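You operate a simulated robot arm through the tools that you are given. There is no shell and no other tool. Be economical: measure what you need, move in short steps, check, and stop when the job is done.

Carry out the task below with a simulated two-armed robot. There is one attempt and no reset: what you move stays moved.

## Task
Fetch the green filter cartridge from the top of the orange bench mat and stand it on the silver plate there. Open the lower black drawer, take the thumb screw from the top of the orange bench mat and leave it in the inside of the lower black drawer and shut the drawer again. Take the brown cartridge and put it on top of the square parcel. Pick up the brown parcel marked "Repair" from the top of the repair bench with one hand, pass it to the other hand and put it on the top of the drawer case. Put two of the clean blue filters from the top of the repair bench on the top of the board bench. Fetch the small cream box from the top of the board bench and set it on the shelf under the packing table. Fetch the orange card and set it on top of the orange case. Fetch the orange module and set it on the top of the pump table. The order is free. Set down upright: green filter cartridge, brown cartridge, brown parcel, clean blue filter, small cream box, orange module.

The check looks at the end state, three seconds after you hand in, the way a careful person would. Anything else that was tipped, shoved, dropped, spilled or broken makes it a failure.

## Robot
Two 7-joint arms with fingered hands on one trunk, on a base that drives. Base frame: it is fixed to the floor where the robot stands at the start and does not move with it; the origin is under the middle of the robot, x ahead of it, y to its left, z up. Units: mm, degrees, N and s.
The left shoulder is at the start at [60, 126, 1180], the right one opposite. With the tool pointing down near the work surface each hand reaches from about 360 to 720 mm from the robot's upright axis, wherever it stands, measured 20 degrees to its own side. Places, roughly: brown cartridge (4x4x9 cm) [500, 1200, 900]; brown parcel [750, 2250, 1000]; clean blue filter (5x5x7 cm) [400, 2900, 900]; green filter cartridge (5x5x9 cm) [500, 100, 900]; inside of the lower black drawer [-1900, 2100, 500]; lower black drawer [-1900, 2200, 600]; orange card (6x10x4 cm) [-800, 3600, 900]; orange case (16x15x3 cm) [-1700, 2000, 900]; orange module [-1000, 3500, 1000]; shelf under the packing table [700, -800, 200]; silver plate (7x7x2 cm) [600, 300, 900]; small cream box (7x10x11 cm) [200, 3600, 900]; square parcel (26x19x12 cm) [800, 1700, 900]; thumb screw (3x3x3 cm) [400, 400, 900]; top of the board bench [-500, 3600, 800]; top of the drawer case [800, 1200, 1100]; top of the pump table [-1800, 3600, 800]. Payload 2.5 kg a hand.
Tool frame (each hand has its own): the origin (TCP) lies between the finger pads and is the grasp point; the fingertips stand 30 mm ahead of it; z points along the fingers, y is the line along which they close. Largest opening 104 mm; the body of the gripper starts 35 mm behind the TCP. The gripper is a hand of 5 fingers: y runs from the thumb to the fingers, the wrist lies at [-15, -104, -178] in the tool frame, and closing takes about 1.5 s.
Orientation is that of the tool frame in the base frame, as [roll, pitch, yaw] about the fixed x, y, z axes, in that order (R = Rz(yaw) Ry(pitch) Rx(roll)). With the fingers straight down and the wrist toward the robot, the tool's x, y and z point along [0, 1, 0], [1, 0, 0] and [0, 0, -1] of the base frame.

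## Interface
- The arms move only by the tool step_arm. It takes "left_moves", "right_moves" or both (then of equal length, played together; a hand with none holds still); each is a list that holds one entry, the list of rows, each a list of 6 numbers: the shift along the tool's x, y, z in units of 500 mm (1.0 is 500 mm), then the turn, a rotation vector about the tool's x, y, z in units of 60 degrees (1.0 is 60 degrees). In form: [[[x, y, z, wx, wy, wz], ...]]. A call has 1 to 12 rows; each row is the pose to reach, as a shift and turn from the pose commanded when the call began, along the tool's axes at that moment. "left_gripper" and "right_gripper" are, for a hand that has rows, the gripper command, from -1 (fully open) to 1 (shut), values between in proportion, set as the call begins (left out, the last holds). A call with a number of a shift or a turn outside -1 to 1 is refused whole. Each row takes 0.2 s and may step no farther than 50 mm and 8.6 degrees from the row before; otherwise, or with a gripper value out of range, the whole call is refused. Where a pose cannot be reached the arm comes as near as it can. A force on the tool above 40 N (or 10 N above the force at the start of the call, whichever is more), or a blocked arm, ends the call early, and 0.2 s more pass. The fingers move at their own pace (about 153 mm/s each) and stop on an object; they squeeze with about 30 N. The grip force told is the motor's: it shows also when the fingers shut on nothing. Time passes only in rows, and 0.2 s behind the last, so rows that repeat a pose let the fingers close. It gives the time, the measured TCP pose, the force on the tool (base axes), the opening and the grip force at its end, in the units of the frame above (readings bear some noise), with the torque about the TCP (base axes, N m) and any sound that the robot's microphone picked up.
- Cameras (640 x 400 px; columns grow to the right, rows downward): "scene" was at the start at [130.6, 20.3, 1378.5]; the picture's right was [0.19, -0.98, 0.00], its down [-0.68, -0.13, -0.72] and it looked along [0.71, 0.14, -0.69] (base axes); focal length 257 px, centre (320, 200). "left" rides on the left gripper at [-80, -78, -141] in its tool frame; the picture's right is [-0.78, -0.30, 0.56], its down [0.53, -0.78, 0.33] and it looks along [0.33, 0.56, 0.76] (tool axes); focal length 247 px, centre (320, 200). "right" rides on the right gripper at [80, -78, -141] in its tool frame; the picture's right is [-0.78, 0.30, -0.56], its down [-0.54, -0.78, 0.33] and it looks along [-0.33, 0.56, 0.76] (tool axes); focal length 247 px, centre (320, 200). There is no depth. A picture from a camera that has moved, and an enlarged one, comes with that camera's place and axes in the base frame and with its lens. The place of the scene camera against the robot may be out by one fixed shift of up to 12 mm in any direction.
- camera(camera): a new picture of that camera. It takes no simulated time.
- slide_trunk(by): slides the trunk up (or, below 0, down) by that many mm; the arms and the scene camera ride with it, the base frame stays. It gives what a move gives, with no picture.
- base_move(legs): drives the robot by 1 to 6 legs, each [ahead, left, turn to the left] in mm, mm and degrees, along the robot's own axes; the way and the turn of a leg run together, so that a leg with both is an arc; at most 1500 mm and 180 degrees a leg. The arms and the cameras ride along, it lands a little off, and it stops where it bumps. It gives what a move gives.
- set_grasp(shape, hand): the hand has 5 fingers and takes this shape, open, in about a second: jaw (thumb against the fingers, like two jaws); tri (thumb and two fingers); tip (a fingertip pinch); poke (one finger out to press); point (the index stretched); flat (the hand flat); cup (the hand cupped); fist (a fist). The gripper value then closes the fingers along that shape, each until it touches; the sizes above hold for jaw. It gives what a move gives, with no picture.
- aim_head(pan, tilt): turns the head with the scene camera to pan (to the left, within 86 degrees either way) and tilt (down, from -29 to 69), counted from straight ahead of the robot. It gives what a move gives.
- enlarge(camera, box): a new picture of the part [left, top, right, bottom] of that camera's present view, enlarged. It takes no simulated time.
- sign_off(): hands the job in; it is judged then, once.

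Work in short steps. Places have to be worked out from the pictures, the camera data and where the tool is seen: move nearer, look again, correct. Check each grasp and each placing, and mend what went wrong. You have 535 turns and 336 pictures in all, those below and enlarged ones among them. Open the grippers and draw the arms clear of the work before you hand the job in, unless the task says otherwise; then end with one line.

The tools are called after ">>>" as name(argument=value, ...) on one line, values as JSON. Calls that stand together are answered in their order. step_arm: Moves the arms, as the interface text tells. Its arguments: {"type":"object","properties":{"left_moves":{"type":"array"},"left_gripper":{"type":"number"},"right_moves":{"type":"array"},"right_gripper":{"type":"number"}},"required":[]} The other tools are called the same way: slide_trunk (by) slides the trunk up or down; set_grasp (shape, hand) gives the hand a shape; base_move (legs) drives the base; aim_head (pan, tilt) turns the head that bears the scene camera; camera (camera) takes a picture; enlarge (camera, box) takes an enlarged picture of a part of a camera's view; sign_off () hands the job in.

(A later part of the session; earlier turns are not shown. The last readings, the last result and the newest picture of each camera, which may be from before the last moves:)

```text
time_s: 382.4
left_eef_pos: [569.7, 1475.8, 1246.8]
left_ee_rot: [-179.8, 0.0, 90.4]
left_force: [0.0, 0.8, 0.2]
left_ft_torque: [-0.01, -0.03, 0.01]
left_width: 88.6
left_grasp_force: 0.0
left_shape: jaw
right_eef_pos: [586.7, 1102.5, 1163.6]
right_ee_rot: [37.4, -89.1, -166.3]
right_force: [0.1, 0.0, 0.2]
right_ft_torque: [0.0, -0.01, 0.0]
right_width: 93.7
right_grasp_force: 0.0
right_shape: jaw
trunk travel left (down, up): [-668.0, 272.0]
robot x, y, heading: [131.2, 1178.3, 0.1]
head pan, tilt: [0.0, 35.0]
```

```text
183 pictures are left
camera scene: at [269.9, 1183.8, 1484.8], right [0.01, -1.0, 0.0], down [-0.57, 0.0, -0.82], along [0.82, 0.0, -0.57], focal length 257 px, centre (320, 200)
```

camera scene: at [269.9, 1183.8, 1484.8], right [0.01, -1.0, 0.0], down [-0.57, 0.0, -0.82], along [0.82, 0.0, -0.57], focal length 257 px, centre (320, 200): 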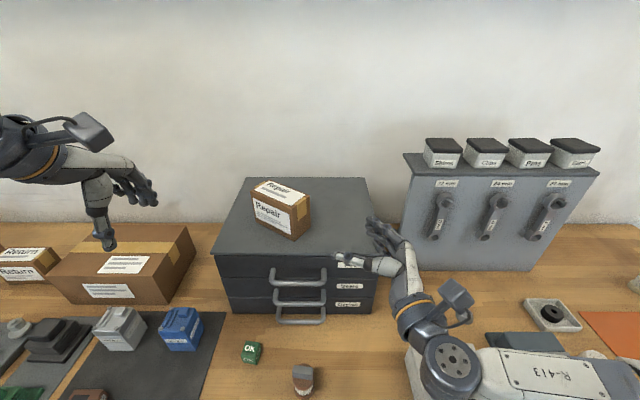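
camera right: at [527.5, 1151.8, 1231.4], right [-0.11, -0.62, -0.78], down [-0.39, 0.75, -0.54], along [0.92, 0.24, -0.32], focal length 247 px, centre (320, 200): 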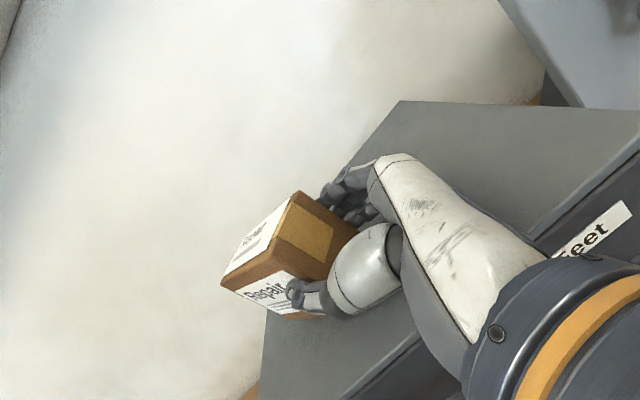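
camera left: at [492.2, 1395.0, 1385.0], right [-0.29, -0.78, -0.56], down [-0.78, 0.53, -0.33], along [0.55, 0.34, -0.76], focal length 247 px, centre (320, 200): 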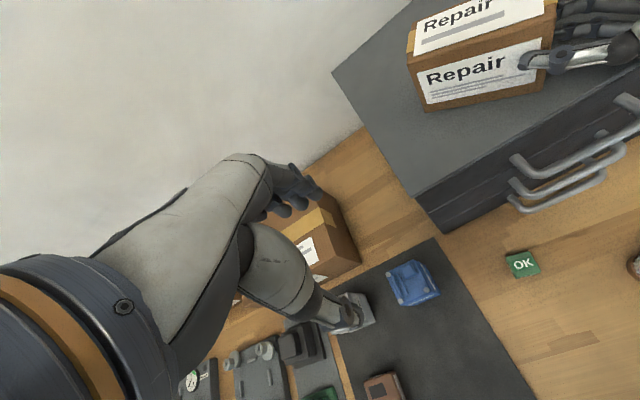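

The Repair parcel is in place. I'll back away and turn the right hand back to pointing down.

>>> base_move(legs=[[-180, -190, 0]])

>>> step_arm(right_moves=[[[0.04, 0, -0.02, 0.13, 0, 0], [0.08, 0, -0.04, 0.26, 0, 0], [0.1, 0, -0.06, 0.39, 0, 0], [0.1, 0, -0.08, 0.52, 0, 0], [0.1, 0, -0.1, 0.65, 0, 0]]])

>>> step_arm(right_moves=[[[0, 0, 0, 0, -0.13, 0], [0, 0, 0, 0, -0.26, 0], [0, 0, 0, 0, -0.39, 0], [0, 0, 0, 0, -0.52, 0], [0, 0, 0, 0, -0.65, 0], [0, 0, 0, 0, -0.78, 0]]])

>>> step_arm(right_moves=[[[0, 0, 0, 0, -0.13, 0], [0, 0, 0, 0, -0.26, 0], [0, 0, 0, 0, -0.39, 0], [0, 0, 0, 0, -0.52, 0], [0, 0, 0, 0, -0.65, 0], [0, 0, 0, 0, -0.7, 0]]])

```text
time_s: 384.3
left_eef_pos: [391.4, 1280.1, 1245.2]
left_ee_rot: [-179.6, 0.0, 90.1]
left_force: [-0.3, 0.4, 0.2]
left_ft_torque: [-0.01, -0.05, 0.03]
left_width: 87.9
left_grasp_force: 0.0
left_shape: jaw
right_eef_pos: [408.4, 909.0, 1162.0]
right_ee_rot: [44.4, -89.1, -173.8]
right_force: [0.6, 0.1, -0.3]
right_ft_torque: [0.01, -0.01, 0.04]
right_width: 93.6
right_grasp_force: 0.0
right_shape: jaw
trunk travel left (down, up): [-668.0, 272.0]
robot x, y, heading: [-50.9, 990.8, 0.0]
head pan, tilt: [0.0, 35.0]
```

```text
time_s: 385.5
left_eef_pos: [391.3, 1282.0, 1245.6]
left_ee_rot: [-179.6, 0.0, 90.1]
left_force: [0.0, 0.4, 1.0]
left_ft_torque: [0.0, 0.01, 0.03]
left_width: 88.4
left_grasp_force: 0.2
left_shape: jaw
right_eef_pos: [382.4, 878.4, 1221.8]
right_ee_rot: [47.1, -86.7, -144.5]
right_force: [0.6, -0.2, 0.9]
right_ft_torque: [0.03, 0.02, 0.05]
right_width: 93.4
right_grasp_force: 0.0
right_shape: jaw
right hand out of reach, approached as far as the arm can: row 4, 5
trunk travel left (down, up): [-668.0, 272.0]
robot x, y, heading: [-42.9, 986.6, -0.1]
head pan, tilt: [0.0, 35.0]
```

```text
time_s: 386.9
left_eef_pos: [392.2, 1281.2, 1246.0]
left_ee_rot: [-179.7, 0.1, 90.1]
left_force: [-0.4, 0.2, -0.8]
left_ft_torque: [-0.02, -0.03, -0.01]
left_width: 88.2
left_grasp_force: 0.1
left_shape: jaw
right_eef_pos: [419.9, 933.6, 1210.1]
right_ee_rot: [174.9, -59.7, 92.1]
right_force: [0.0, 0.0, 1.6]
right_ft_torque: [0.04, 0.02, 0.05]
right_width: 93.5
right_grasp_force: 0.0
right_shape: jaw
right hand out of reach, approached as far as the arm can: row 2, 3, 4, 5, 6
trunk travel left (down, up): [-668.0, 272.0]
robot x, y, heading: [-47.0, 988.3, 0.0]
head pan, tilt: [0.0, 35.0]
```

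```text
time_s: 388.1
left_eef_pos: [391.9, 1282.8, 1245.4]
left_ee_rot: [-179.8, 0.0, 90.1]
left_force: [-0.6, 0.3, 0.2]
left_ft_torque: [0.02, -0.01, -0.02]
left_width: 88.4
left_grasp_force: 0.0
left_shape: jaw
right_eef_pos: [352.3, 1034.7, 1230.8]
right_ee_rot: [-179.1, -38.5, 83.4]
right_force: [0.6, -0.1, 0.3]
right_ft_torque: [0.01, 0.0, -0.01]
right_width: 93.5
right_grasp_force: 0.0
right_shape: jaw
right hand out of reach, approached as far as the arm can: row 1, 2, 3, 4, 5
trunk travel left (down, up): [-668.0, 272.0]
robot x, y, heading: [-49.1, 988.7, -0.2]
head pan, tilt: [0.0, 35.0]
stopped in row 5 (right hand): the arm was blocked; the commanded pose is now the measured one
```

>>> step_arm(right_moves=[[[-0.05, 0.05, -0.04, 0, 0, 0], [-0.11, 0.1, -0.08, 0, 0, 0], [-0.17, 0.14, -0.13, 0, 0, 0], [-0.23, 0.16, -0.18, 0, 0, 0], [-0.29, 0.18, -0.23, 0, 0, 0], [-0.35, 0.18, -0.28, 0, 0, 0]]])

>>> step_arm(right_moves=[[[0, 0, 0, 0, -0.13, 0], [0, 0, 0, 0, -0.26, 0], [0, 0, 0, 0, -0.39, 0], [0, 0, 0, 0, -0.52, 0], [0, 0, 0, 0, -0.62, 0], [0, 0, 0, 0, -0.62, 0]]])

```text
time_s: 389.5
left_eef_pos: [391.3, 1282.7, 1245.6]
left_ee_rot: [-179.7, -0.1, 90.1]
left_force: [0.0, -0.2, 0.4]
left_ft_torque: [-0.03, -0.01, 0.0]
left_width: 88.3
left_grasp_force: 0.2
left_shape: jaw
right_eef_pos: [350.5, 1012.2, 1188.7]
right_ee_rot: [179.9, -38.4, 84.2]
right_force: [-0.3, 0.3, -0.6]
right_ft_torque: [-0.02, -0.04, -0.01]
right_width: 93.6
right_grasp_force: 0.0
right_shape: jaw
right hand out of reach, approached as far as the arm can: row 1, 2, 3, 4, 5, 6
trunk travel left (down, up): [-668.0, 272.0]
robot x, y, heading: [-45.5, 989.5, -0.3]
head pan, tilt: [0.0, 35.0]
```

```text
time_s: 390.1
left_eef_pos: [391.1, 1282.3, 1244.9]
left_ee_rot: [-179.8, 0.0, 90.1]
left_force: [-0.3, -0.4, -0.2]
left_ft_torque: [0.0, 0.01, -0.04]
left_width: 88.3
left_grasp_force: 0.1
left_shape: jaw
right_eef_pos: [350.0, 1026.9, 1231.4]
right_ee_rot: [-174.4, -41.5, 76.9]
right_force: [1.0, 0.5, 0.7]
right_ft_torque: [-0.01, 0.02, 0.01]
right_width: 93.7
right_grasp_force: 0.1
right_shape: jaw
right hand out of reach, approached as far as the arm can: row 1, 2
trunk travel left (down, up): [-668.0, 272.0]
robot x, y, heading: [-47.4, 989.8, -0.2]
head pan, tilt: [0.0, 35.0]
stopped in row 2 (right hand): the arm was blocked; the commanded pose is now the measured one
```

The right arm is folded up too tightly. I'll back away and unwind it by extending forward first.

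>>> base_move(legs=[[-250, 0, 0]])

>>> step_arm(right_moves=[[[0, 0.08, 0, 0, 0, 0], [0, 0.16, 0, 0, 0, 0], [0, 0.24, 0, 0, 0, 0], [0, 0.32, 0, 0, 0, 0], [-0.04, 0.4, -0.02, 0, 0, 0], [-0.1, 0.44, -0.06, 0, 0, 0], [-0.16, 0.46, -0.1, 0, 0, 0]]])

```text
time_s: 391.9
left_eef_pos: [139.3, 1283.6, 1246.6]
left_ee_rot: [-179.7, 0.0, 90.2]
left_force: [0.1, 0.2, 0.2]
left_ft_torque: [0.01, 0.0, 0.0]
left_width: 88.2
left_grasp_force: 0.0
left_shape: jaw
right_eef_pos: [96.6, 1027.7, 1231.9]
right_ee_rot: [-174.4, -41.6, 77.3]
right_force: [0.0, -0.5, 0.4]
right_ft_torque: [-0.02, 0.02, 0.0]
right_width: 93.7
right_grasp_force: 0.0
right_shape: jaw
trunk travel left (down, up): [-668.0, 272.0]
robot x, y, heading: [-295.6, 988.8, -0.0]
head pan, tilt: [0.0, 35.0]
```

```text
time_s: 393.5
left_eef_pos: [141.0, 1283.3, 1244.3]
left_ee_rot: [-179.6, 0.0, 90.1]
left_force: [0.7, 0.9, 0.1]
left_ft_torque: [0.02, 0.0, -0.04]
left_width: 88.3
left_grasp_force: 0.0
left_shape: jaw
right_eef_pos: [176.9, 1050.1, 1167.7]
right_ee_rot: [-174.7, -41.8, 77.4]
right_force: [-0.7, 0.0, 0.5]
right_ft_torque: [0.03, 0.01, 0.01]
right_width: 93.5
right_grasp_force: 0.1
right_shape: jaw
right hand out of reach, approached as far as the arm can: row 1, 2, 3, 4, 5, 6, 7
trunk travel left (down, up): [-668.0, 272.0]
robot x, y, heading: [-298.8, 990.0, 0.3]
head pan, tilt: [0.0, 35.0]
```

>>> aim_head(pan=0, tilt=45)

>>> camera(camera="scene")

```text
time_s: 394.2
left_eef_pos: [140.8, 1283.4, 1244.4]
left_ee_rot: [-179.7, 0.1, 90.3]
left_force: [-0.2, 0.9, 0.0]
left_ft_torque: [0.04, 0.0, -0.01]
left_width: 88.5
left_grasp_force: 0.0
left_shape: jaw
right_eef_pos: [177.3, 1050.0, 1167.4]
right_ee_rot: [-174.6, -41.6, 77.4]
right_force: [0.6, 0.2, -0.1]
right_ft_torque: [0.04, -0.03, 0.01]
right_width: 93.5
right_grasp_force: 0.1
right_shape: jaw
trunk travel left (down, up): [-668.0, 272.0]
robot x, y, heading: [-302.8, 993.3, 0.0]
head pan, tilt: [0.0, 45.0]
```

```text
182 pictures are left
camera scene: at [-167.1, 993.5, 1470.0], right [0.0, -1.0, 0.0], down [-0.71, 0.0, -0.71], along [0.71, 0.0, -0.71], focal length 257 px, centre (320, 200)
```

scene: 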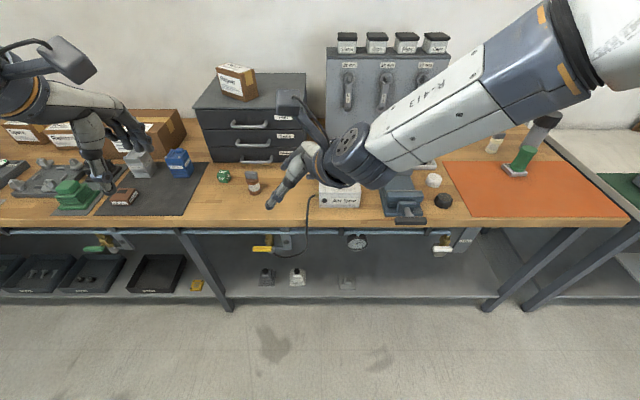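

>>> step_arm(right_moves=[[[-0.083, 0.015, -0.03, 0, 0, 0], [-0.166, 0.03, -0.06, 0, 0, 0], [-0.25, 0.045, -0.09, 0, 0, 0], [-0.332, 0.06, -0.12, 0, 0, 0], [-0.415, 0.075, -0.15, 0, 0, 0], [-0.498, 0.092, -0.184, 0, 0, 0]]])

```text
time_s: 395.6
left_eef_pos: [139.6, 1282.6, 1246.0]
left_ee_rot: [-179.8, 0.0, 90.3]
left_force: [-0.9, -0.2, -0.2]
left_ft_torque: [0.02, 0.03, 0.05]
left_width: 88.4
left_grasp_force: 0.0
left_shape: jaw
right_eef_pos: [153.1, 1009.4, 1091.5]
right_ee_rot: [-174.6, -41.7, 77.2]
right_force: [0.0, 0.2, -0.4]
right_ft_torque: [0.02, 0.01, 0.02]
right_width: 93.5
right_grasp_force: 0.1
right_shape: jaw
right hand out of reach, approached as far as the arm can: row 1, 2, 3, 4, 5, 6
trunk travel left (down, up): [-668.0, 272.0]
robot x, y, heading: [-298.0, 986.1, 0.1]
head pan, tilt: [0.0, 45.0]
```

>>> step_arm(right_moves=[[[0, 0, 0, -0.086, 0.009, 0.097], [0, 0, 0, -0.173, 0.018, 0.193], [0, 0, 0, -0.26, 0.027, 0.29], [0, 0, 0, -0.346, 0.036, 0.386], [0, 0, 0, -0.432, 0.045, 0.483]]])

```text
time_s: 396.9
left_eef_pos: [139.8, 1283.3, 1244.0]
left_ee_rot: [-179.7, 0.0, 90.2]
left_force: [0.4, 0.5, 0.3]
left_ft_torque: [0.02, -0.02, -0.05]
left_width: 88.4
left_grasp_force: 0.2
left_shape: jaw
right_eef_pos: [152.7, 1008.6, 1093.6]
right_ee_rot: [-174.8, -41.5, 38.4]
right_force: [-0.5, 0.2, -0.8]
right_ft_torque: [-0.03, -0.03, 0.01]
right_width: 93.7
right_grasp_force: 0.0
right_shape: jaw
trunk travel left (down, up): [-668.0, 272.0]
robot x, y, heading: [-297.9, 988.4, -0.1]
head pan, tilt: [0.0, 45.0]
```

>>> step_arm(right_moves=[[[-0.025, 0.07, -0.03, 0, 0, 0], [-0.05, 0.14, -0.06, 0, 0, 0], [-0.075, 0.21, -0.09, 0, 0, 0], [-0.1, 0.29, -0.12, 0, 0, 0], [-0.128, 0.362, -0.148, 0, 0, 0]]])

>>> step_arm(right_moves=[[[0, 0, 0, 0, -0.12, 0], [0, 0, 0, 0, -0.24, 0], [0, 0, 0, 0, -0.36, 0], [0, 0, 0, 0, -0.48, 0], [0, 0, 0, 0, -0.6, 0], [0, 0, 0, 0, -0.69, 0]]])

```text
time_s: 398.1
left_eef_pos: [140.9, 1282.5, 1245.1]
left_ee_rot: [-179.7, 0.0, 90.2]
left_force: [0.2, -1.1, -0.1]
left_ft_torque: [0.01, 0.0, 0.03]
left_width: 88.4
left_grasp_force: 0.0
left_shape: jaw
right_eef_pos: [178.2, 874.9, 1082.4]
right_ee_rot: [-174.7, -41.6, 38.2]
right_force: [1.1, 0.2, 0.4]
right_ft_torque: [0.02, 0.01, -0.01]
right_width: 93.5
right_grasp_force: 0.1
right_shape: jaw
right hand out of reach, approached as far as the arm can: row 4, 5
trunk travel left (down, up): [-668.0, 272.0]
robot x, y, heading: [-298.4, 988.0, 0.1]
head pan, tilt: [0.0, 45.0]
```

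```text
time_s: 399.4
left_eef_pos: [140.6, 1283.0, 1245.5]
left_ee_rot: [-179.7, 0.1, 90.2]
left_force: [0.6, 0.1, 0.1]
left_ft_torque: [0.02, -0.02, 0.04]
left_width: 88.3
left_grasp_force: 0.0
left_shape: jaw
right_eef_pos: [7.3, 897.6, 1006.1]
right_ee_rot: [-172.9, -4.7, 37.3]
right_force: [-0.5, 0.4, 1.1]
right_ft_torque: [0.01, -0.01, -0.03]
right_width: 93.6
right_grasp_force: 0.0
right_shape: jaw
right hand out of reach, approached as far as the arm can: row 1, 2, 3, 4, 5, 6
trunk travel left (down, up): [-668.0, 272.0]
robot x, y, heading: [-297.3, 988.5, -0.1]
head pan, tilt: [0.0, 45.0]
```

>>> step_arm(right_moves=[[[0.02, 0.08, 0, 0, 0, -0.1], [0.04, 0.16, 0, 0, 0, -0.22], [0.06, 0.24, 0, 0, 0, -0.34], [0.08, 0.32, 0, 0, 0, -0.46], [0.09, 0.39, 0, 0, 0, -0.58], [0.09, 0.39, 0, 0, 0, -0.7], [0.09, 0.39, 0, 0, 0, -0.82]]])

>>> camera(camera="scene")

```text
time_s: 400.5
left_eef_pos: [139.7, 1284.0, 1246.7]
left_ee_rot: [-179.7, 0.0, 90.2]
left_force: [-0.2, 0.3, 0.1]
left_ft_torque: [0.01, 0.0, -0.02]
left_width: 88.4
left_grasp_force: 0.1
left_shape: jaw
right_eef_pos: [-26.9, 925.9, 1004.8]
right_ee_rot: [-165.5, -4.1, 65.7]
right_force: [-0.8, -0.3, -0.3]
right_ft_torque: [0.0, -0.01, 0.04]
right_width: 93.4
right_grasp_force: 0.1
right_shape: jaw
right hand out of reach, approached as far as the arm can: row 1, 2, 3, 4, 5
trunk travel left (down, up): [-668.0, 272.0]
robot x, y, heading: [-298.1, 987.1, 0.1]
head pan, tilt: [0.0, 45.0]
stopped in row 5 (right hand): the arm was blocked; the commanded pose is now the measured one
```

```text
181 pictures are left
camera scene: at [-167.1, 993.5, 1469.9], right [0.0, -1.0, 0.0], down [-0.71, 0.0, -0.71], along [0.71, 0.0, -0.71], focal length 257 px, centre (320, 200)
```

scene: 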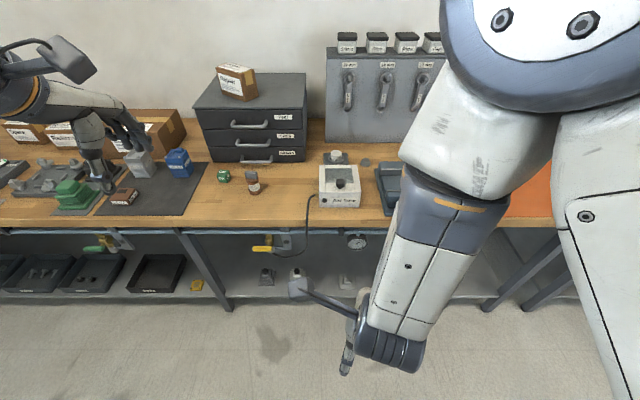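

>>> step_arm(right_moves=[[[0, 0.03, -0.03, -0.13, 0, 0], [0, 0.08, -0.06, -0.26, 0, 0], [0, 0.14, -0.1, -0.39, 0, 0], [0, 0.2, -0.14, -0.52, 0, 0], [0, 0.27, -0.18, -0.65, 0, 0], [0, 0.34, -0.22, -0.78, 0, 0], [0, 0.4, -0.26, -0.9, 0, 0]]])

>>> camera(camera="scene")

```text
time_s: 402.1
left_eef_pos: [140.4, 1282.4, 1244.9]
left_ee_rot: [-179.7, -0.1, 90.2]
left_force: [-1.0, 0.2, -0.3]
left_ft_torque: [0.02, -0.01, -0.01]
left_width: 88.2
left_grasp_force: 0.0
left_shape: jaw
right_eef_pos: [93.5, 862.2, 1107.6]
right_ee_rot: [143.5, -6.4, 61.9]
right_force: [-0.4, -0.2, -0.3]
right_ft_torque: [0.04, 0.0, 0.0]
right_width: 93.5
right_grasp_force: 0.0
right_shape: jaw
right hand out of reach, approached as far as the arm can: row 3, 4, 5, 6, 7
trunk travel left (down, up): [-668.0, 272.0]
robot x, y, heading: [-298.2, 986.5, 0.3]
head pan, tilt: [0.0, 45.0]
```

```text
180 pictures are left
camera scene: at [-167.0, 993.4, 1469.9], right [0.0, -1.0, 0.0], down [-0.71, 0.0, -0.71], along [0.71, 0.0, -0.71], focal length 257 px, centre (320, 200)
```

scene: 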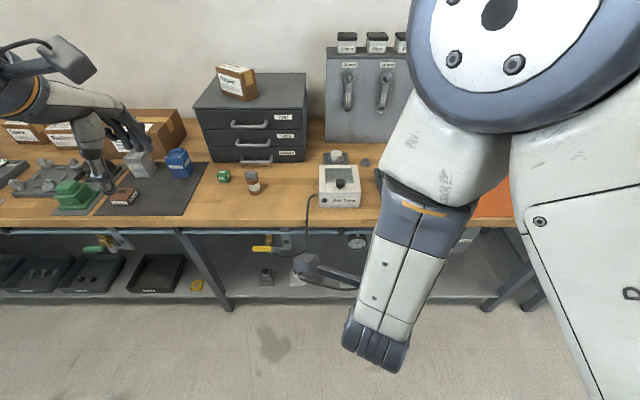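

>>> step_arm(right_moves=[[[0, 0.06, 0.045, -0.1, 0, 0], [0, 0.12, 0.09, -0.2, 0, 0], [0, 0.18, 0.135, -0.3, 0, 0], [0, 0.24, 0.18, -0.4, 0, 0], [0, 0.3, 0.225, -0.5, 0, 0], [0, 0.36, 0.27, -0.6, 0, 0]]])

>>> camera(camera="scene")

```text
time_s: 403.6
left_eef_pos: [140.7, 1282.6, 1245.0]
left_ee_rot: [-179.7, 0.0, 90.2]
left_force: [0.4, -0.6, -0.1]
left_ft_torque: [0.0, -0.01, -0.02]
left_width: 88.3
left_grasp_force: 0.1
left_shape: jaw
right_eef_pos: [99.3, 865.3, 1158.5]
right_ee_rot: [119.9, -3.7, 63.5]
right_force: [1.3, -0.4, -0.6]
right_ft_torque: [0.02, 0.0, 0.03]
right_width: 93.6
right_grasp_force: 0.0
right_shape: jaw
right hand out of reach, approached as far as the arm can: row 1, 2, 3, 4, 5, 6
trunk travel left (down, up): [-668.0, 272.0]
robot x, y, heading: [-300.8, 989.1, -0.1]
head pan, tilt: [0.0, 45.0]
stopped in row 6 (right hand): the arm was blocked; the commanded pose is now the measured one
```

```text
179 pictures are left
camera scene: at [-166.9, 993.3, 1469.9], right [0.0, -1.0, 0.0], down [-0.71, 0.0, -0.71], along [0.71, 0.0, -0.71], focal length 257 px, centre (320, 200)
```

scene: 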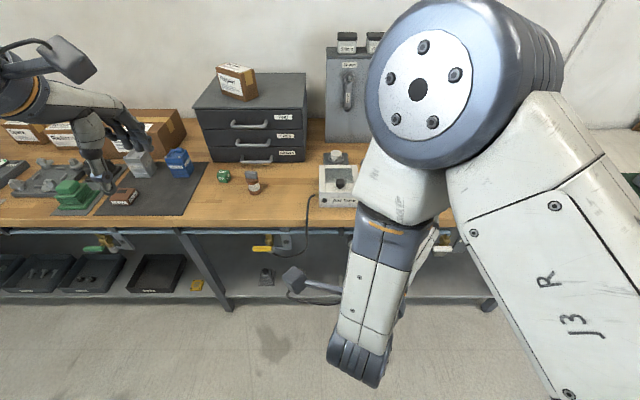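

>>> step_arm(right_moves=[[[0, 0.05, 0.05, 0, 0, 0], [0, 0.1, 0.1, 0, 0, 0], [0, 0.15, 0.15, 0, 0, 0], [0, 0.2, 0.2, 0, 0, 0], [0, 0.25, 0.25, 0, 0, 0], [0, 0.3, 0.3, 0, 0, 0]]])

```text
time_s: 404.4
left_eef_pos: [140.4, 1283.3, 1245.1]
left_ee_rot: [-179.7, 0.1, 90.1]
left_force: [0.3, -0.6, 0.1]
left_ft_torque: [0.02, 0.0, -0.02]
left_width: 88.5
left_grasp_force: 0.0
left_shape: jaw
right_eef_pos: [83.2, 846.8, 1132.9]
right_ee_rot: [128.8, -0.5, 60.6]
right_force: [0.1, -0.4, 0.1]
right_ft_torque: [0.0, 0.0, 0.01]
right_width: 93.7
right_grasp_force: 0.1
right_shape: jaw
right hand out of reach, approached as far as the arm can: row 1, 2, 3
trunk travel left (down, up): [-668.0, 272.0]
robot x, y, heading: [-299.6, 989.1, 0.2]
head pan, tilt: [0.0, 45.0]
stopped in row 3 (right hand): the arm was blocked; the commanded pose is now the measured one
```

The elbow has swung too high. I'll retrace toward the sideways posture that worked, then leave it by the reverse of the way it was entered.

>>> step_arm(right_moves=[[[0.017, 0.02, 0.005, 0.055, 0.115, 0.055], [0.034, 0.04, 0.01, 0.11, 0.23, 0.11], [0.05, 0.06, 0.015, 0.165, 0.345, 0.165], [0.067, 0.08, 0.02, 0.22, 0.46, 0.22], [0.084, 0.1, 0.025, 0.275, 0.575, 0.275], [0.1, 0.117, 0.027, 0.33, 0.69, 0.33]]])

>>> step_arm(right_moves=[[[0, 0, 0, 0.055, 0.115, 0.055], [0, 0, 0, 0.11, 0.23, 0.11], [0, 0, 0, 0.165, 0.345, 0.165], [0, 0, 0, 0.22, 0.46, 0.22], [0, 0, 0, 0.275, 0.575, 0.275], [0, 0, 0, 0.33, 0.69, 0.33]]])

>>> camera(camera="scene")

```text
time_s: 405.8
left_eef_pos: [140.1, 1282.0, 1245.2]
left_ee_rot: [-179.7, 0.0, 90.2]
left_force: [-0.3, 0.1, 0.0]
left_ft_torque: [-0.01, 0.01, 0.0]
left_width: 88.2
left_grasp_force: 0.0
left_shape: jaw
right_eef_pos: [145.0, 890.6, 1170.3]
right_ee_rot: [143.1, -44.2, 76.5]
right_force: [0.2, -0.8, 0.4]
right_ft_torque: [-0.01, 0.02, 0.03]
right_width: 93.9
right_grasp_force: 0.0
right_shape: jaw
right hand out of reach, approached as far as the arm can: row 2, 3, 4, 5, 6
trunk travel left (down, up): [-668.0, 272.0]
robot x, y, heading: [-301.5, 985.4, -0.0]
head pan, tilt: [0.0, 45.0]
```

```text
time_s: 407.2
left_eef_pos: [139.6, 1282.1, 1245.8]
left_ee_rot: [-179.7, 0.0, 90.1]
left_force: [0.6, -0.2, 0.5]
left_ft_torque: [-0.01, 0.01, 0.01]
left_width: 88.1
left_grasp_force: 0.1
left_shape: jaw
right_eef_pos: [145.8, 888.5, 1172.2]
right_ee_rot: [98.8, -89.4, 141.9]
right_force: [-0.6, 0.4, 0.3]
right_ft_torque: [-0.02, 0.02, -0.02]
right_width: 93.7
right_grasp_force: 0.1
right_shape: jaw
trunk travel left (down, up): [-668.0, 272.0]
robot x, y, heading: [-300.0, 985.9, 0.2]
head pan, tilt: [0.0, 45.0]
```

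```text
178 pictures are left
camera scene: at [-167.0, 993.2, 1470.0], right [0.0, -1.0, 0.0], down [-0.71, 0.0, -0.71], along [0.71, 0.0, -0.71], focal length 257 px, centre (320, 200)
```

scene: 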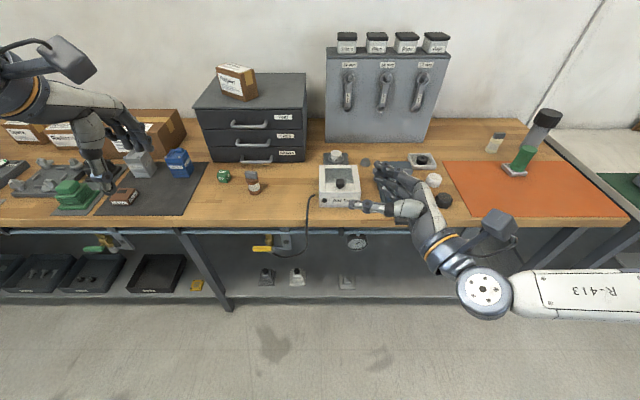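

That restored the good posture. Now I'll move the hand to the right first, and only then rotate it down.

>>> step_arm(right_moves=[[[0.01, 0.02, -0.07, 0, 0, 0], [0.02, 0.04, -0.14, 0, 0, 0], [0.04, 0.06, -0.21, 0, 0, 0], [0.05, 0.08, -0.29, 0, 0, 0], [0.06, 0.098, -0.358, 0, 0, 0]]])

>>> step_arm(right_moves=[[[0, 0, 0, 0, -0.13, 0], [0, 0, 0, 0, -0.26, 0], [0, 0, 0, 0, -0.39, 0], [0, 0, 0, 0, -0.52, 0], [0, 0, 0, 0, -0.65, 0], [0, 0, 0, 0, -0.78, 0]]])

```text
time_s: 408.4
left_eef_pos: [141.0, 1281.5, 1246.2]
left_ee_rot: [-179.7, 0.0, 90.2]
left_force: [-0.8, 0.7, -0.1]
left_ft_torque: [0.01, -0.04, 0.0]
left_width: 88.1
left_grasp_force: 0.1
left_shape: jaw
right_eef_pos: [103.7, 710.5, 1205.1]
right_ee_rot: [126.2, -89.3, 114.4]
right_force: [-0.2, 0.7, 0.1]
right_ft_torque: [0.02, 0.01, 0.01]
right_width: 93.4
right_grasp_force: 0.0
right_shape: jaw
trunk travel left (down, up): [-668.0, 272.0]
robot x, y, heading: [-299.0, 988.4, -0.1]
head pan, tilt: [0.0, 45.0]
```

```text
time_s: 409.4
left_eef_pos: [140.0, 1283.3, 1246.0]
left_ee_rot: [-179.7, 0.0, 90.1]
left_force: [-0.4, 0.7, 0.4]
left_ft_torque: [-0.02, 0.0, -0.03]
left_width: 88.3
left_grasp_force: 0.1
left_shape: jaw
right_eef_pos: [118.9, 748.8, 1277.5]
right_ee_rot: [151.8, -68.7, 91.8]
right_force: [-0.4, 0.3, -0.3]
right_ft_torque: [0.04, 0.0, 0.03]
right_width: 93.9
right_grasp_force: 0.0
right_shape: jaw
trunk travel left (down, up): [-668.0, 272.0]
robot x, y, heading: [-297.3, 985.9, 0.1]
head pan, tilt: [0.0, 45.0]
stopped in row 5 (right hand): the arm was blocked; the commanded pose is now the measured one
```

>>> step_arm(right_moves=[[[-0.07, 0.03, 0, 0, 0, 0], [-0.14, 0.06, 0, 0, 0, 0], [-0.176, 0.074, 0.008, 0.1, 0, 0], [-0.176, 0.074, 0.008, 0.22, 0, 0], [-0.176, 0.074, 0.008, 0.34, 0, 0], [-0.176, 0.074, 0.008, 0.45, 0, 0]]])

>>> camera(camera="scene")

```text
time_s: 410.8
left_eef_pos: [141.1, 1283.0, 1245.6]
left_ee_rot: [-179.7, 0.0, 90.2]
left_force: [-0.6, -0.7, -1.7]
left_ft_torque: [0.02, 0.01, -0.03]
left_width: 88.3
left_grasp_force: 0.1
left_shape: jaw
right_eef_pos: [152.6, 704.1, 1198.2]
right_ee_rot: [-179.8, -68.7, 90.5]
right_force: [-0.3, 0.7, 0.0]
right_ft_torque: [-0.01, -0.04, 0.02]
right_width: 93.4
right_grasp_force: 0.2
right_shape: jaw
trunk travel left (down, up): [-668.0, 272.0]
robot x, y, heading: [-299.9, 989.5, 0.4]
head pan, tilt: [0.0, 45.0]
```

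```text
177 pictures are left
camera scene: at [-166.7, 993.5, 1469.9], right [0.0, -1.0, 0.0], down [-0.71, 0.0, -0.71], along [0.71, 0.0, -0.71], focal length 257 px, centre (320, 200)
```

scene: 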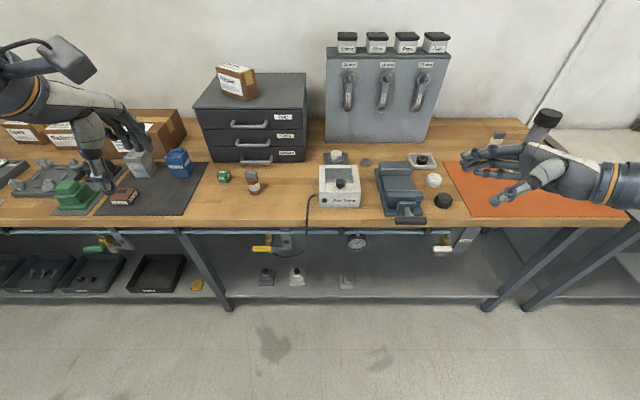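

Now the hand is in the original entry posture. Rotating it down completes the unwind.

>>> step_arm(right_moves=[[[0, 0, 0, 0, -0.13, 0], [0, 0, 0, 0, -0.26, 0], [0, 0, 0, 0, -0.39, 0], [0, 0, 0, 0, -0.52, 0], [0, 0, 0, 0, -0.65, 0], [0, 0, 0, 0, -0.78, 0], [0, 0, 0, 0, -0.9, 0], [0, 0, 0, 0, -1.0, 0]]])

```text
time_s: 412.6
left_eef_pos: [140.2, 1283.2, 1244.8]
left_ee_rot: [-179.6, 0.0, 90.2]
left_force: [0.0, -0.1, 0.3]
left_ft_torque: [0.0, -0.03, -0.01]
left_width: 88.7
left_grasp_force: 0.0
left_shape: jaw
right_eef_pos: [152.6, 704.2, 1196.5]
right_ee_rot: [-179.9, -21.9, 90.4]
right_force: [-0.7, 0.6, -0.2]
right_ft_torque: [0.0, -0.02, 0.02]
right_width: 93.2
right_grasp_force: 0.0
right_shape: jaw
right hand out of reach, approached as far as the arm can: row 7, 8
trunk travel left (down, up): [-668.0, 272.0]
robot x, y, heading: [-300.2, 985.6, 0.1]
head pan, tilt: [0.0, 45.0]
```

>>> step_arm(right_moves=[[[0, 0.02, 0.03, 0, -0.12, 0], [0, 0.04, 0.06, 0, -0.24, 0], [0, 0.04, 0.08, 0, -0.36, 0], [0, 0.04, 0.08, 0, -0.36, 0]]])

>>> slide_trunk(by=-70)

```text
time_s: 413.6
left_eef_pos: [140.0, 1284.0, 1244.3]
left_ee_rot: [-179.7, 0.0, 90.2]
left_force: [-0.2, -0.5, 0.4]
left_ft_torque: [0.04, 0.0, 0.0]
left_width: 88.0
left_grasp_force: 0.0
left_shape: jaw
right_eef_pos: [150.4, 680.5, 1164.0]
right_ee_rot: [179.3, -16.6, 86.0]
right_force: [-0.1, 1.0, 0.1]
right_ft_torque: [0.01, 0.01, 0.0]
right_width: 93.5
right_grasp_force: 0.1
right_shape: jaw
right hand out of reach, approached as far as the arm can: row 1, 2, 3, 4
trunk travel left (down, up): [-668.0, 272.0]
robot x, y, heading: [-298.1, 987.2, 0.2]
head pan, tilt: [0.0, 45.0]
```

```text
time_s: 414.7
left_eef_pos: [140.3, 1283.5, 1175.0]
left_ee_rot: [-179.7, 0.0, 90.2]
left_force: [-0.7, -0.5, 0.5]
left_ft_torque: [-0.03, 0.04, -0.01]
left_width: 88.4
left_grasp_force: 0.1
left_shape: jaw
right_eef_pos: [151.5, 681.2, 1095.8]
right_ee_rot: [179.1, -16.5, 86.0]
right_force: [-0.3, 0.3, 0.5]
right_ft_torque: [-0.01, 0.0, 0.03]
right_width: 93.8
right_grasp_force: 0.0
right_shape: jaw
trunk travel left (down, up): [-598.0, 342.0]
robot x, y, heading: [-297.9, 991.3, -0.1]
head pan, tilt: [0.0, 45.0]
```

Good enough: the right hand is clear and pointing mostly down. Now the brown cartridge: I'll drive up to it and look with the left hand's camera.

>>> base_move(legs=[[290, 0, 0]])

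>>> step_arm(left_moves=[[[-0.05, 0.0, 0.04, 0, 0, 0], [-0.1, 0.02, 0.1, 0, 0, 0], [-0.14, 0.04, 0.18, 0, 0, 0], [-0.14, 0.04, 0.26, 0, 0, 0]]], left_gripper=-0.5)

>>> camera(camera="left")

```text
time_s: 416.7
left_eef_pos: [432.7, 1284.7, 1175.7]
left_ee_rot: [-179.7, 0.0, 90.3]
left_force: [-0.1, -0.5, 0.1]
left_ft_torque: [0.02, -0.02, -0.04]
left_width: 88.3
left_grasp_force: 0.1
left_shape: jaw
right_eef_pos: [445.5, 683.8, 1093.3]
right_ee_rot: [179.3, -16.6, 86.0]
right_force: [0.1, 0.4, -0.2]
right_ft_torque: [0.01, 0.01, 0.01]
right_width: 93.5
right_grasp_force: 0.0
right_shape: jaw
trunk travel left (down, up): [-598.0, 342.0]
robot x, y, heading: [-8.0, 990.2, -0.1]
head pan, tilt: [0.0, 45.0]
```

```text
time_s: 417.7
left_eef_pos: [451.1, 1212.5, 1043.6]
left_ee_rot: [-179.8, 0.0, 90.3]
left_force: [-0.1, -0.2, -0.4]
left_ft_torque: [0.0, 0.0, 0.03]
left_width: 78.4
left_grasp_force: 0.1
left_shape: jaw
right_eef_pos: [444.0, 684.0, 1095.6]
right_ee_rot: [179.2, -16.6, 86.1]
right_force: [-0.5, 0.5, -0.2]
right_ft_torque: [0.01, 0.01, -0.02]
right_width: 93.6
right_grasp_force: 0.2
right_shape: jaw
trunk travel left (down, up): [-598.0, 342.0]
robot x, y, heading: [-7.9, 991.0, -0.0]
head pan, tilt: [0.0, 45.0]
```

```text
176 pictures are left
camera left: at [374.8, 1131.9, 1185.7], right [-0.29, -0.78, -0.56], down [-0.78, 0.53, -0.33], along [0.55, 0.34, -0.76], focal length 247 px, centre (320, 200)
```

left: 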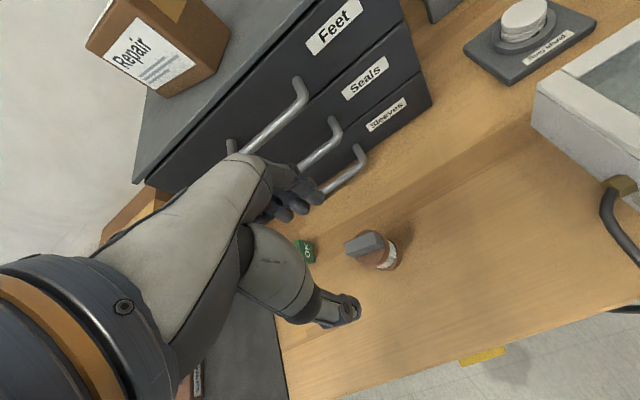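

>>> enlarge(camera="left", box=[280, 200, 440, 300])

>>> enlarge(camera="scene", box=[60, 120, 380, 320])

```text
4.00 times, centred on (360, 250) of left
camera zoom: at [374.8, 1131.9, 1185.7], right [-0.29, -0.78, -0.56], down [-0.78, 0.53, -0.33], along [0.55, 0.34, -0.76], focal length 988 px, centre (160, 0)
```

zoom: 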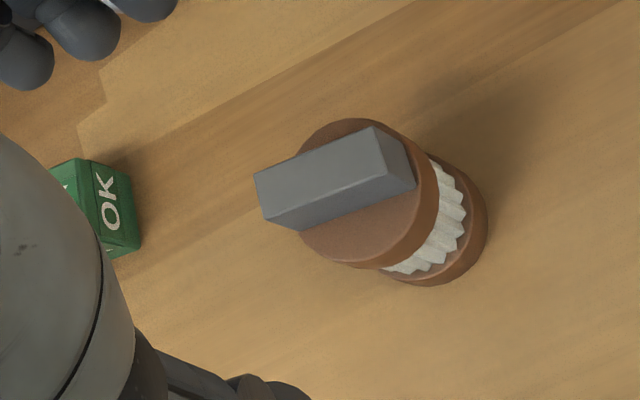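

```text
2.00 times, centred on (220, 220) of scene
camera zoom: at [125.9, 994.8, 1400.0], right [0.0, -1.0, 0.0], down [-0.71, 0.0, -0.71], along [0.71, 0.0, -0.71], focal length 514 px, centre (520, 160)
```

zoom: 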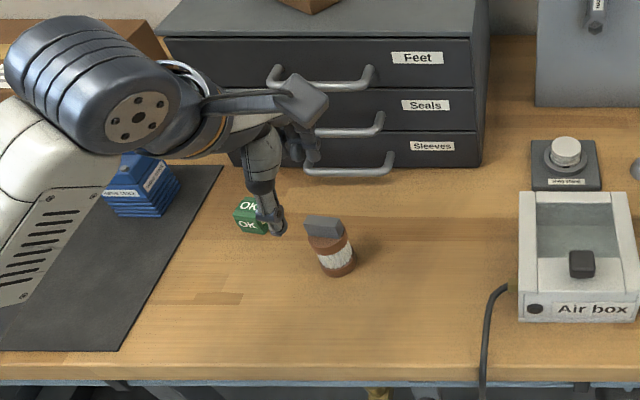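

It's the brown cartridge, with pleats and a grey bar on top, at about [468, 1209]. I'll descend to z≈928 to keep the palm clear of the bar.

>>> step_arm(left_moves=[[[-0.006, 0.034, 0.06, 0, 0, 0], [-0.006, 0.034, 0.13, 0, 0, 0], [-0.006, 0.034, 0.19, 0, 0, 0], [-0.006, 0.034, 0.228, 0, 0, 0], [-0.006, 0.034, 0.228, 0, 0, 0]]])

>>> camera(camera="left")

```text
time_s: 418.9
left_eef_pos: [469.9, 1211.2, 931.5]
left_ee_rot: [-179.7, 0.0, 90.4]
left_force: [0.2, 0.7, -0.1]
left_ft_torque: [0.0, -0.02, 0.02]
left_width: 77.8
left_grasp_force: 0.1
left_shape: jaw
right_eef_pos: [444.6, 682.7, 1094.3]
right_ee_rot: [179.2, -16.6, 86.2]
right_force: [0.5, -0.3, 0.4]
right_ft_torque: [-0.01, 0.0, -0.01]
right_width: 93.6
right_grasp_force: 0.1
right_shape: jaw
trunk travel left (down, up): [-598.0, 342.0]
robot x, y, heading: [-4.7, 989.7, 0.2]
head pan, tilt: [0.0, 45.0]
```

```text
173 pictures are left
camera left: at [392.8, 1130.4, 1072.2], right [-0.29, -0.78, -0.56], down [-0.78, 0.53, -0.33], along [0.55, 0.34, -0.76], focal length 247 px, centre (320, 200)
```

left: 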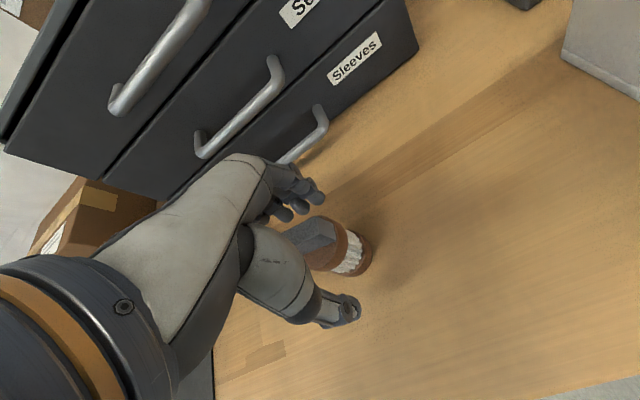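

>>> step_arm(left_moves=[[[0, 0, 0.008, 0, 0, 0], [0, 0, 0.014, 0, 0, 0]]])

>>> step_arm(left_moves=[[[0, 0, 0, 0, 0, 0], [0, 0, 0, 0, 0, 0], [0, 0, 0, 0, 0, 0], [0, 0, 0, 0, 0, 0], [0, 0, 0, 0, 0, 0], [0, 0, 0, 0, 0, 0], [0, 0, 0, 0, 0, 0]]], left_gripper=1)

>>> step_arm(left_moves=[[[0, 0, -0.04, 0, 0, 0], [0, 0, -0.1, 0, 0, 0], [0, 0, -0.18, 0, 0, 0], [0, 0, -0.26, 0, 0, 0], [0, -0.02, -0.34, 0, 0, 0], [0, -0.04, -0.42, 0, 0, 0]]])

>>> camera(camera="left")

```text
time_s: 419.5
left_eef_pos: [469.0, 1211.2, 923.8]
left_ee_rot: [-179.7, -0.1, 90.4]
left_force: [0.7, 1.1, 0.4]
left_ft_torque: [-0.01, 0.01, 0.01]
left_width: 78.6
left_grasp_force: 0.1
left_shape: jaw
right_eef_pos: [445.1, 683.0, 1094.1]
right_ee_rot: [179.3, -16.5, 86.0]
right_force: [0.2, -0.5, 0.5]
right_ft_torque: [0.02, 0.0, -0.02]
right_width: 93.7
right_grasp_force: 0.0
right_shape: jaw
trunk travel left (down, up): [-598.0, 342.0]
robot x, y, heading: [-5.9, 992.9, 0.3]
head pan, tilt: [0.0, 45.0]
```

```text
time_s: 421.1
left_eef_pos: [468.7, 1212.9, 923.8]
left_ee_rot: [-179.7, 0.0, 90.4]
left_force: [-0.2, 0.7, -0.8]
left_ft_torque: [0.01, 0.03, -0.02]
left_width: 32.6
left_grasp_force: 30.0
left_shape: jaw
right_eef_pos: [445.0, 682.4, 1095.1]
right_ee_rot: [179.2, -16.5, 86.1]
right_force: [-0.2, 0.1, -0.7]
right_ft_torque: [0.01, 0.05, -0.01]
right_width: 93.5
right_grasp_force: 0.0
right_shape: jaw
trunk travel left (down, up): [-598.0, 342.0]
robot x, y, heading: [-5.4, 991.8, 0.4]
head pan, tilt: [0.0, 45.0]
```

```text
time_s: 422.5
left_eef_pos: [449.2, 1213.1, 1135.1]
left_ee_rot: [-179.7, 0.0, 90.4]
left_force: [0.0, -0.4, -0.8]
left_ft_torque: [-0.03, 0.0, 0.02]
left_width: 32.8
left_grasp_force: 29.2
left_shape: jaw
right_eef_pos: [444.0, 682.1, 1094.4]
right_ee_rot: [179.3, -16.6, 86.1]
right_force: [-0.2, -0.3, 0.6]
right_ft_torque: [-0.01, -0.02, 0.0]
right_width: 93.8
right_grasp_force: 0.0
right_shape: jaw
trunk travel left (down, up): [-598.0, 342.0]
robot x, y, heading: [-5.8, 989.1, 0.5]
head pan, tilt: [0.0, 45.0]
```

```text
172 pictures are left
camera left: at [374.1, 1132.6, 1276.9], right [-0.29, -0.78, -0.56], down [-0.78, 0.53, -0.33], along [0.55, 0.34, -0.76], focal length 247 px, centre (320, 200)
```

left: 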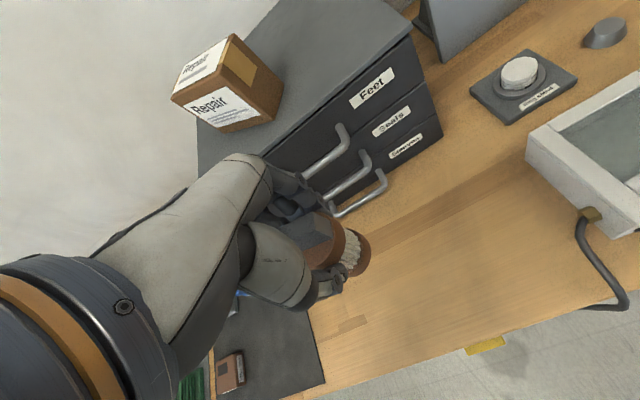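

Held well. Now to the square parcel: back off, strafe left, approach, and look.

>>> base_move(legs=[[-110, 0, 0], [0, 470, 0], [140, 0, 0]])

>>> camera(camera="scene")

>>> camera(camera="left")

```text
time_s: 427.1
left_eef_pos: [475.1, 1681.2, 1133.6]
left_ee_rot: [-179.7, 0.0, 90.5]
left_force: [0.3, 1.3, -1.4]
left_ft_torque: [-0.03, 0.0, 0.03]
left_width: 32.2
left_grasp_force: 30.1
left_shape: jaw
right_eef_pos: [471.2, 1151.2, 1095.1]
right_ee_rot: [179.2, -16.5, 86.4]
right_force: [0.0, 0.1, -0.1]
right_ft_torque: [0.01, 0.01, -0.01]
right_width: 93.6
right_grasp_force: 0.2
right_shape: jaw
trunk travel left (down, up): [-598.0, 342.0]
robot x, y, heading: [20.7, 1457.0, 0.3]
head pan, tilt: [0.0, 45.0]
```

```text
171 pictures are left
camera scene: at [151.2, 1461.0, 1399.8], right [0.01, -1.0, 0.0], down [-0.71, -0.01, -0.71], along [0.71, 0.01, -0.71], focal length 257 px, centre (320, 200)
```

scene: 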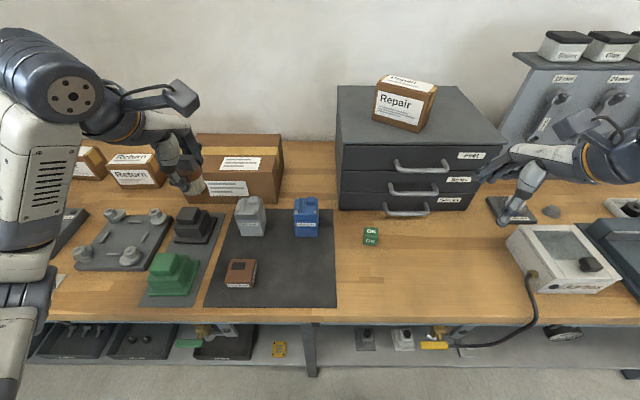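

```text
170 pictures are left
camera left: at [399.1, 1600.2, 1276.2], right [-0.29, -0.78, -0.56], down [-0.78, 0.53, -0.33], along [0.55, 0.34, -0.76], focal length 247 px, centre (320, 200)
```

left: 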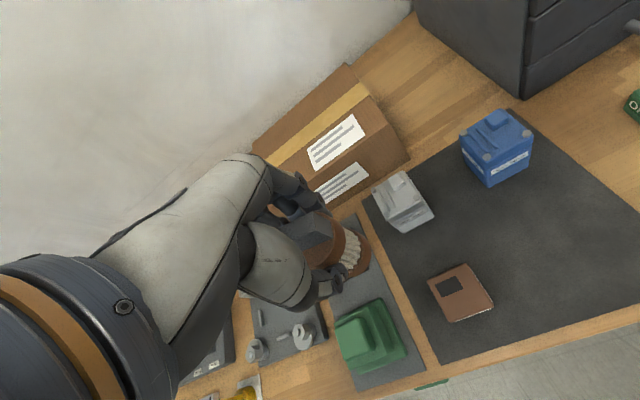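

The square parcel spans roughly x 650–840, y 1585–1845, with its top near z 975–985. I'll drive 100 mm closer and bring the cartridge above it.

>>> base_move(legs=[[100, 0, 0]])

>>> step_arm(left_moves=[[[0.005, 0.08, 0, 0, 0, 0], [0.01, 0.16, 0, 0, 0, 0], [0.015, 0.24, 0.02, 0, 0, 0], [0.02, 0.29, 0.06, 0, 0, 0], [0.02, 0.29, 0.1, 0, 0, 0], [0.02, 0.29, 0.1, 0, 0, 0]]])

>>> camera(camera="left")

>>> enlarge(camera="scene", box=[80, 60, 340, 260])

```text
time_s: 428.2
left_eef_pos: [571.1, 1683.3, 1136.7]
left_ee_rot: [-179.8, 0.0, 90.8]
left_force: [0.4, -0.4, -0.6]
left_ft_torque: [0.0, 0.0, -0.01]
left_width: 32.4
left_grasp_force: 30.8
left_shape: jaw
right_eef_pos: [569.2, 1153.5, 1095.1]
right_ee_rot: [179.3, -16.7, 86.6]
right_force: [-7.8, 0.6, -1.4]
right_ft_torque: [0.05, 0.17, -0.07]
right_width: 89.7
right_grasp_force: 0.2
right_shape: jaw
trunk travel left (down, up): [-598.0, 342.0]
robot x, y, heading: [122.4, 1458.6, 0.5]
head pan, tilt: [0.0, 45.0]
```

```text
time_s: 429.6
left_eef_pos: [715.3, 1698.4, 1084.4]
left_ee_rot: [-179.9, 0.0, 90.8]
left_force: [-0.1, -0.6, -1.1]
left_ft_torque: [0.01, -0.04, 0.0]
left_width: 32.5
left_grasp_force: 29.6
left_shape: jaw
right_eef_pos: [569.4, 1153.9, 1094.0]
right_ee_rot: [179.4, -16.6, 86.6]
right_force: [-8.8, -0.3, -1.3]
right_ft_torque: [0.03, 0.17, -0.15]
right_width: 89.9
right_grasp_force: 0.0
right_shape: jaw
trunk travel left (down, up): [-598.0, 342.0]
robot x, y, heading: [119.1, 1452.8, 0.4]
head pan, tilt: [0.0, 45.0]
```

```text
169 pictures are left
camera left: at [639.6, 1618.0, 1226.5], right [-0.29, -0.78, -0.56], down [-0.78, 0.52, -0.33], along [0.55, 0.34, -0.76], focal length 247 px, centre (320, 200)
```

left: 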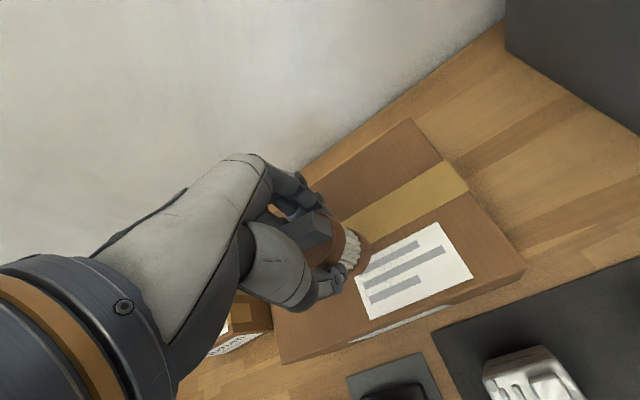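

```text
2.00 times, centred on (210, 160) of scene
camera zoom: at [247.9, 1462.3, 1400.0], right [0.01, -1.0, 0.0], down [-0.71, -0.01, -0.71], along [0.71, 0.01, -0.71], focal length 514 px, centre (540, 280)
```

zoom: 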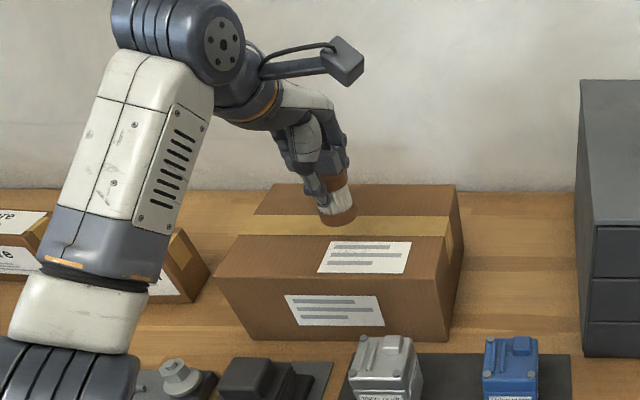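

The right hand is touching the drawer case front (8 N). I'll draw it back first.

>>> step_arm(right_moves=[[[0, -0.04, 0, 0, 0, 0], [0, -0.09, 0, 0, 0, 0], [-0.02, -0.14, -0.02, 0, 0, 0], [-0.04, -0.18, -0.04, 0, 0, 0]]])

>>> camera(camera="scene")

```text
time_s: 430.3
left_eef_pos: [716.0, 1699.1, 1085.3]
left_ee_rot: [-179.7, 0.1, 90.8]
left_force: [-0.5, -0.4, -1.0]
left_ft_torque: [0.01, -0.02, 0.04]
left_width: 32.3
left_grasp_force: 30.3
left_shape: jaw
right_eef_pos: [488.7, 1155.6, 1029.7]
right_ee_rot: [-169.0, -16.7, 83.5]
right_force: [0.4, 0.3, 0.3]
right_ft_torque: [0.0, 0.02, 0.01]
right_width: 93.2
right_grasp_force: 0.1
right_shape: jaw
right hand out of reach, approached as far as the arm can: row 3
trunk travel left (down, up): [-598.0, 342.0]
robot x, y, heading: [117.9, 1456.1, 0.6]
head pan, tilt: [0.0, 45.0]
stopped in row 3 (right hand): the arm was blocked; the commanded pose is now the measured one
```

```text
167 pictures are left
camera scene: at [249.3, 1462.4, 1399.9], right [0.01, -1.0, 0.0], down [-0.71, -0.01, -0.71], along [0.71, 0.01, -0.71], focal length 257 px, centre (320, 200)
```

scene: 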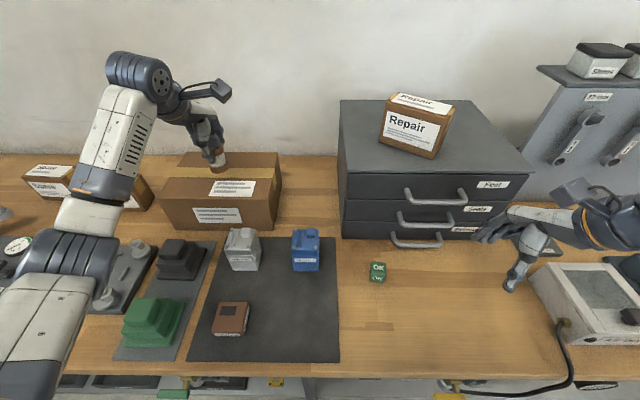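

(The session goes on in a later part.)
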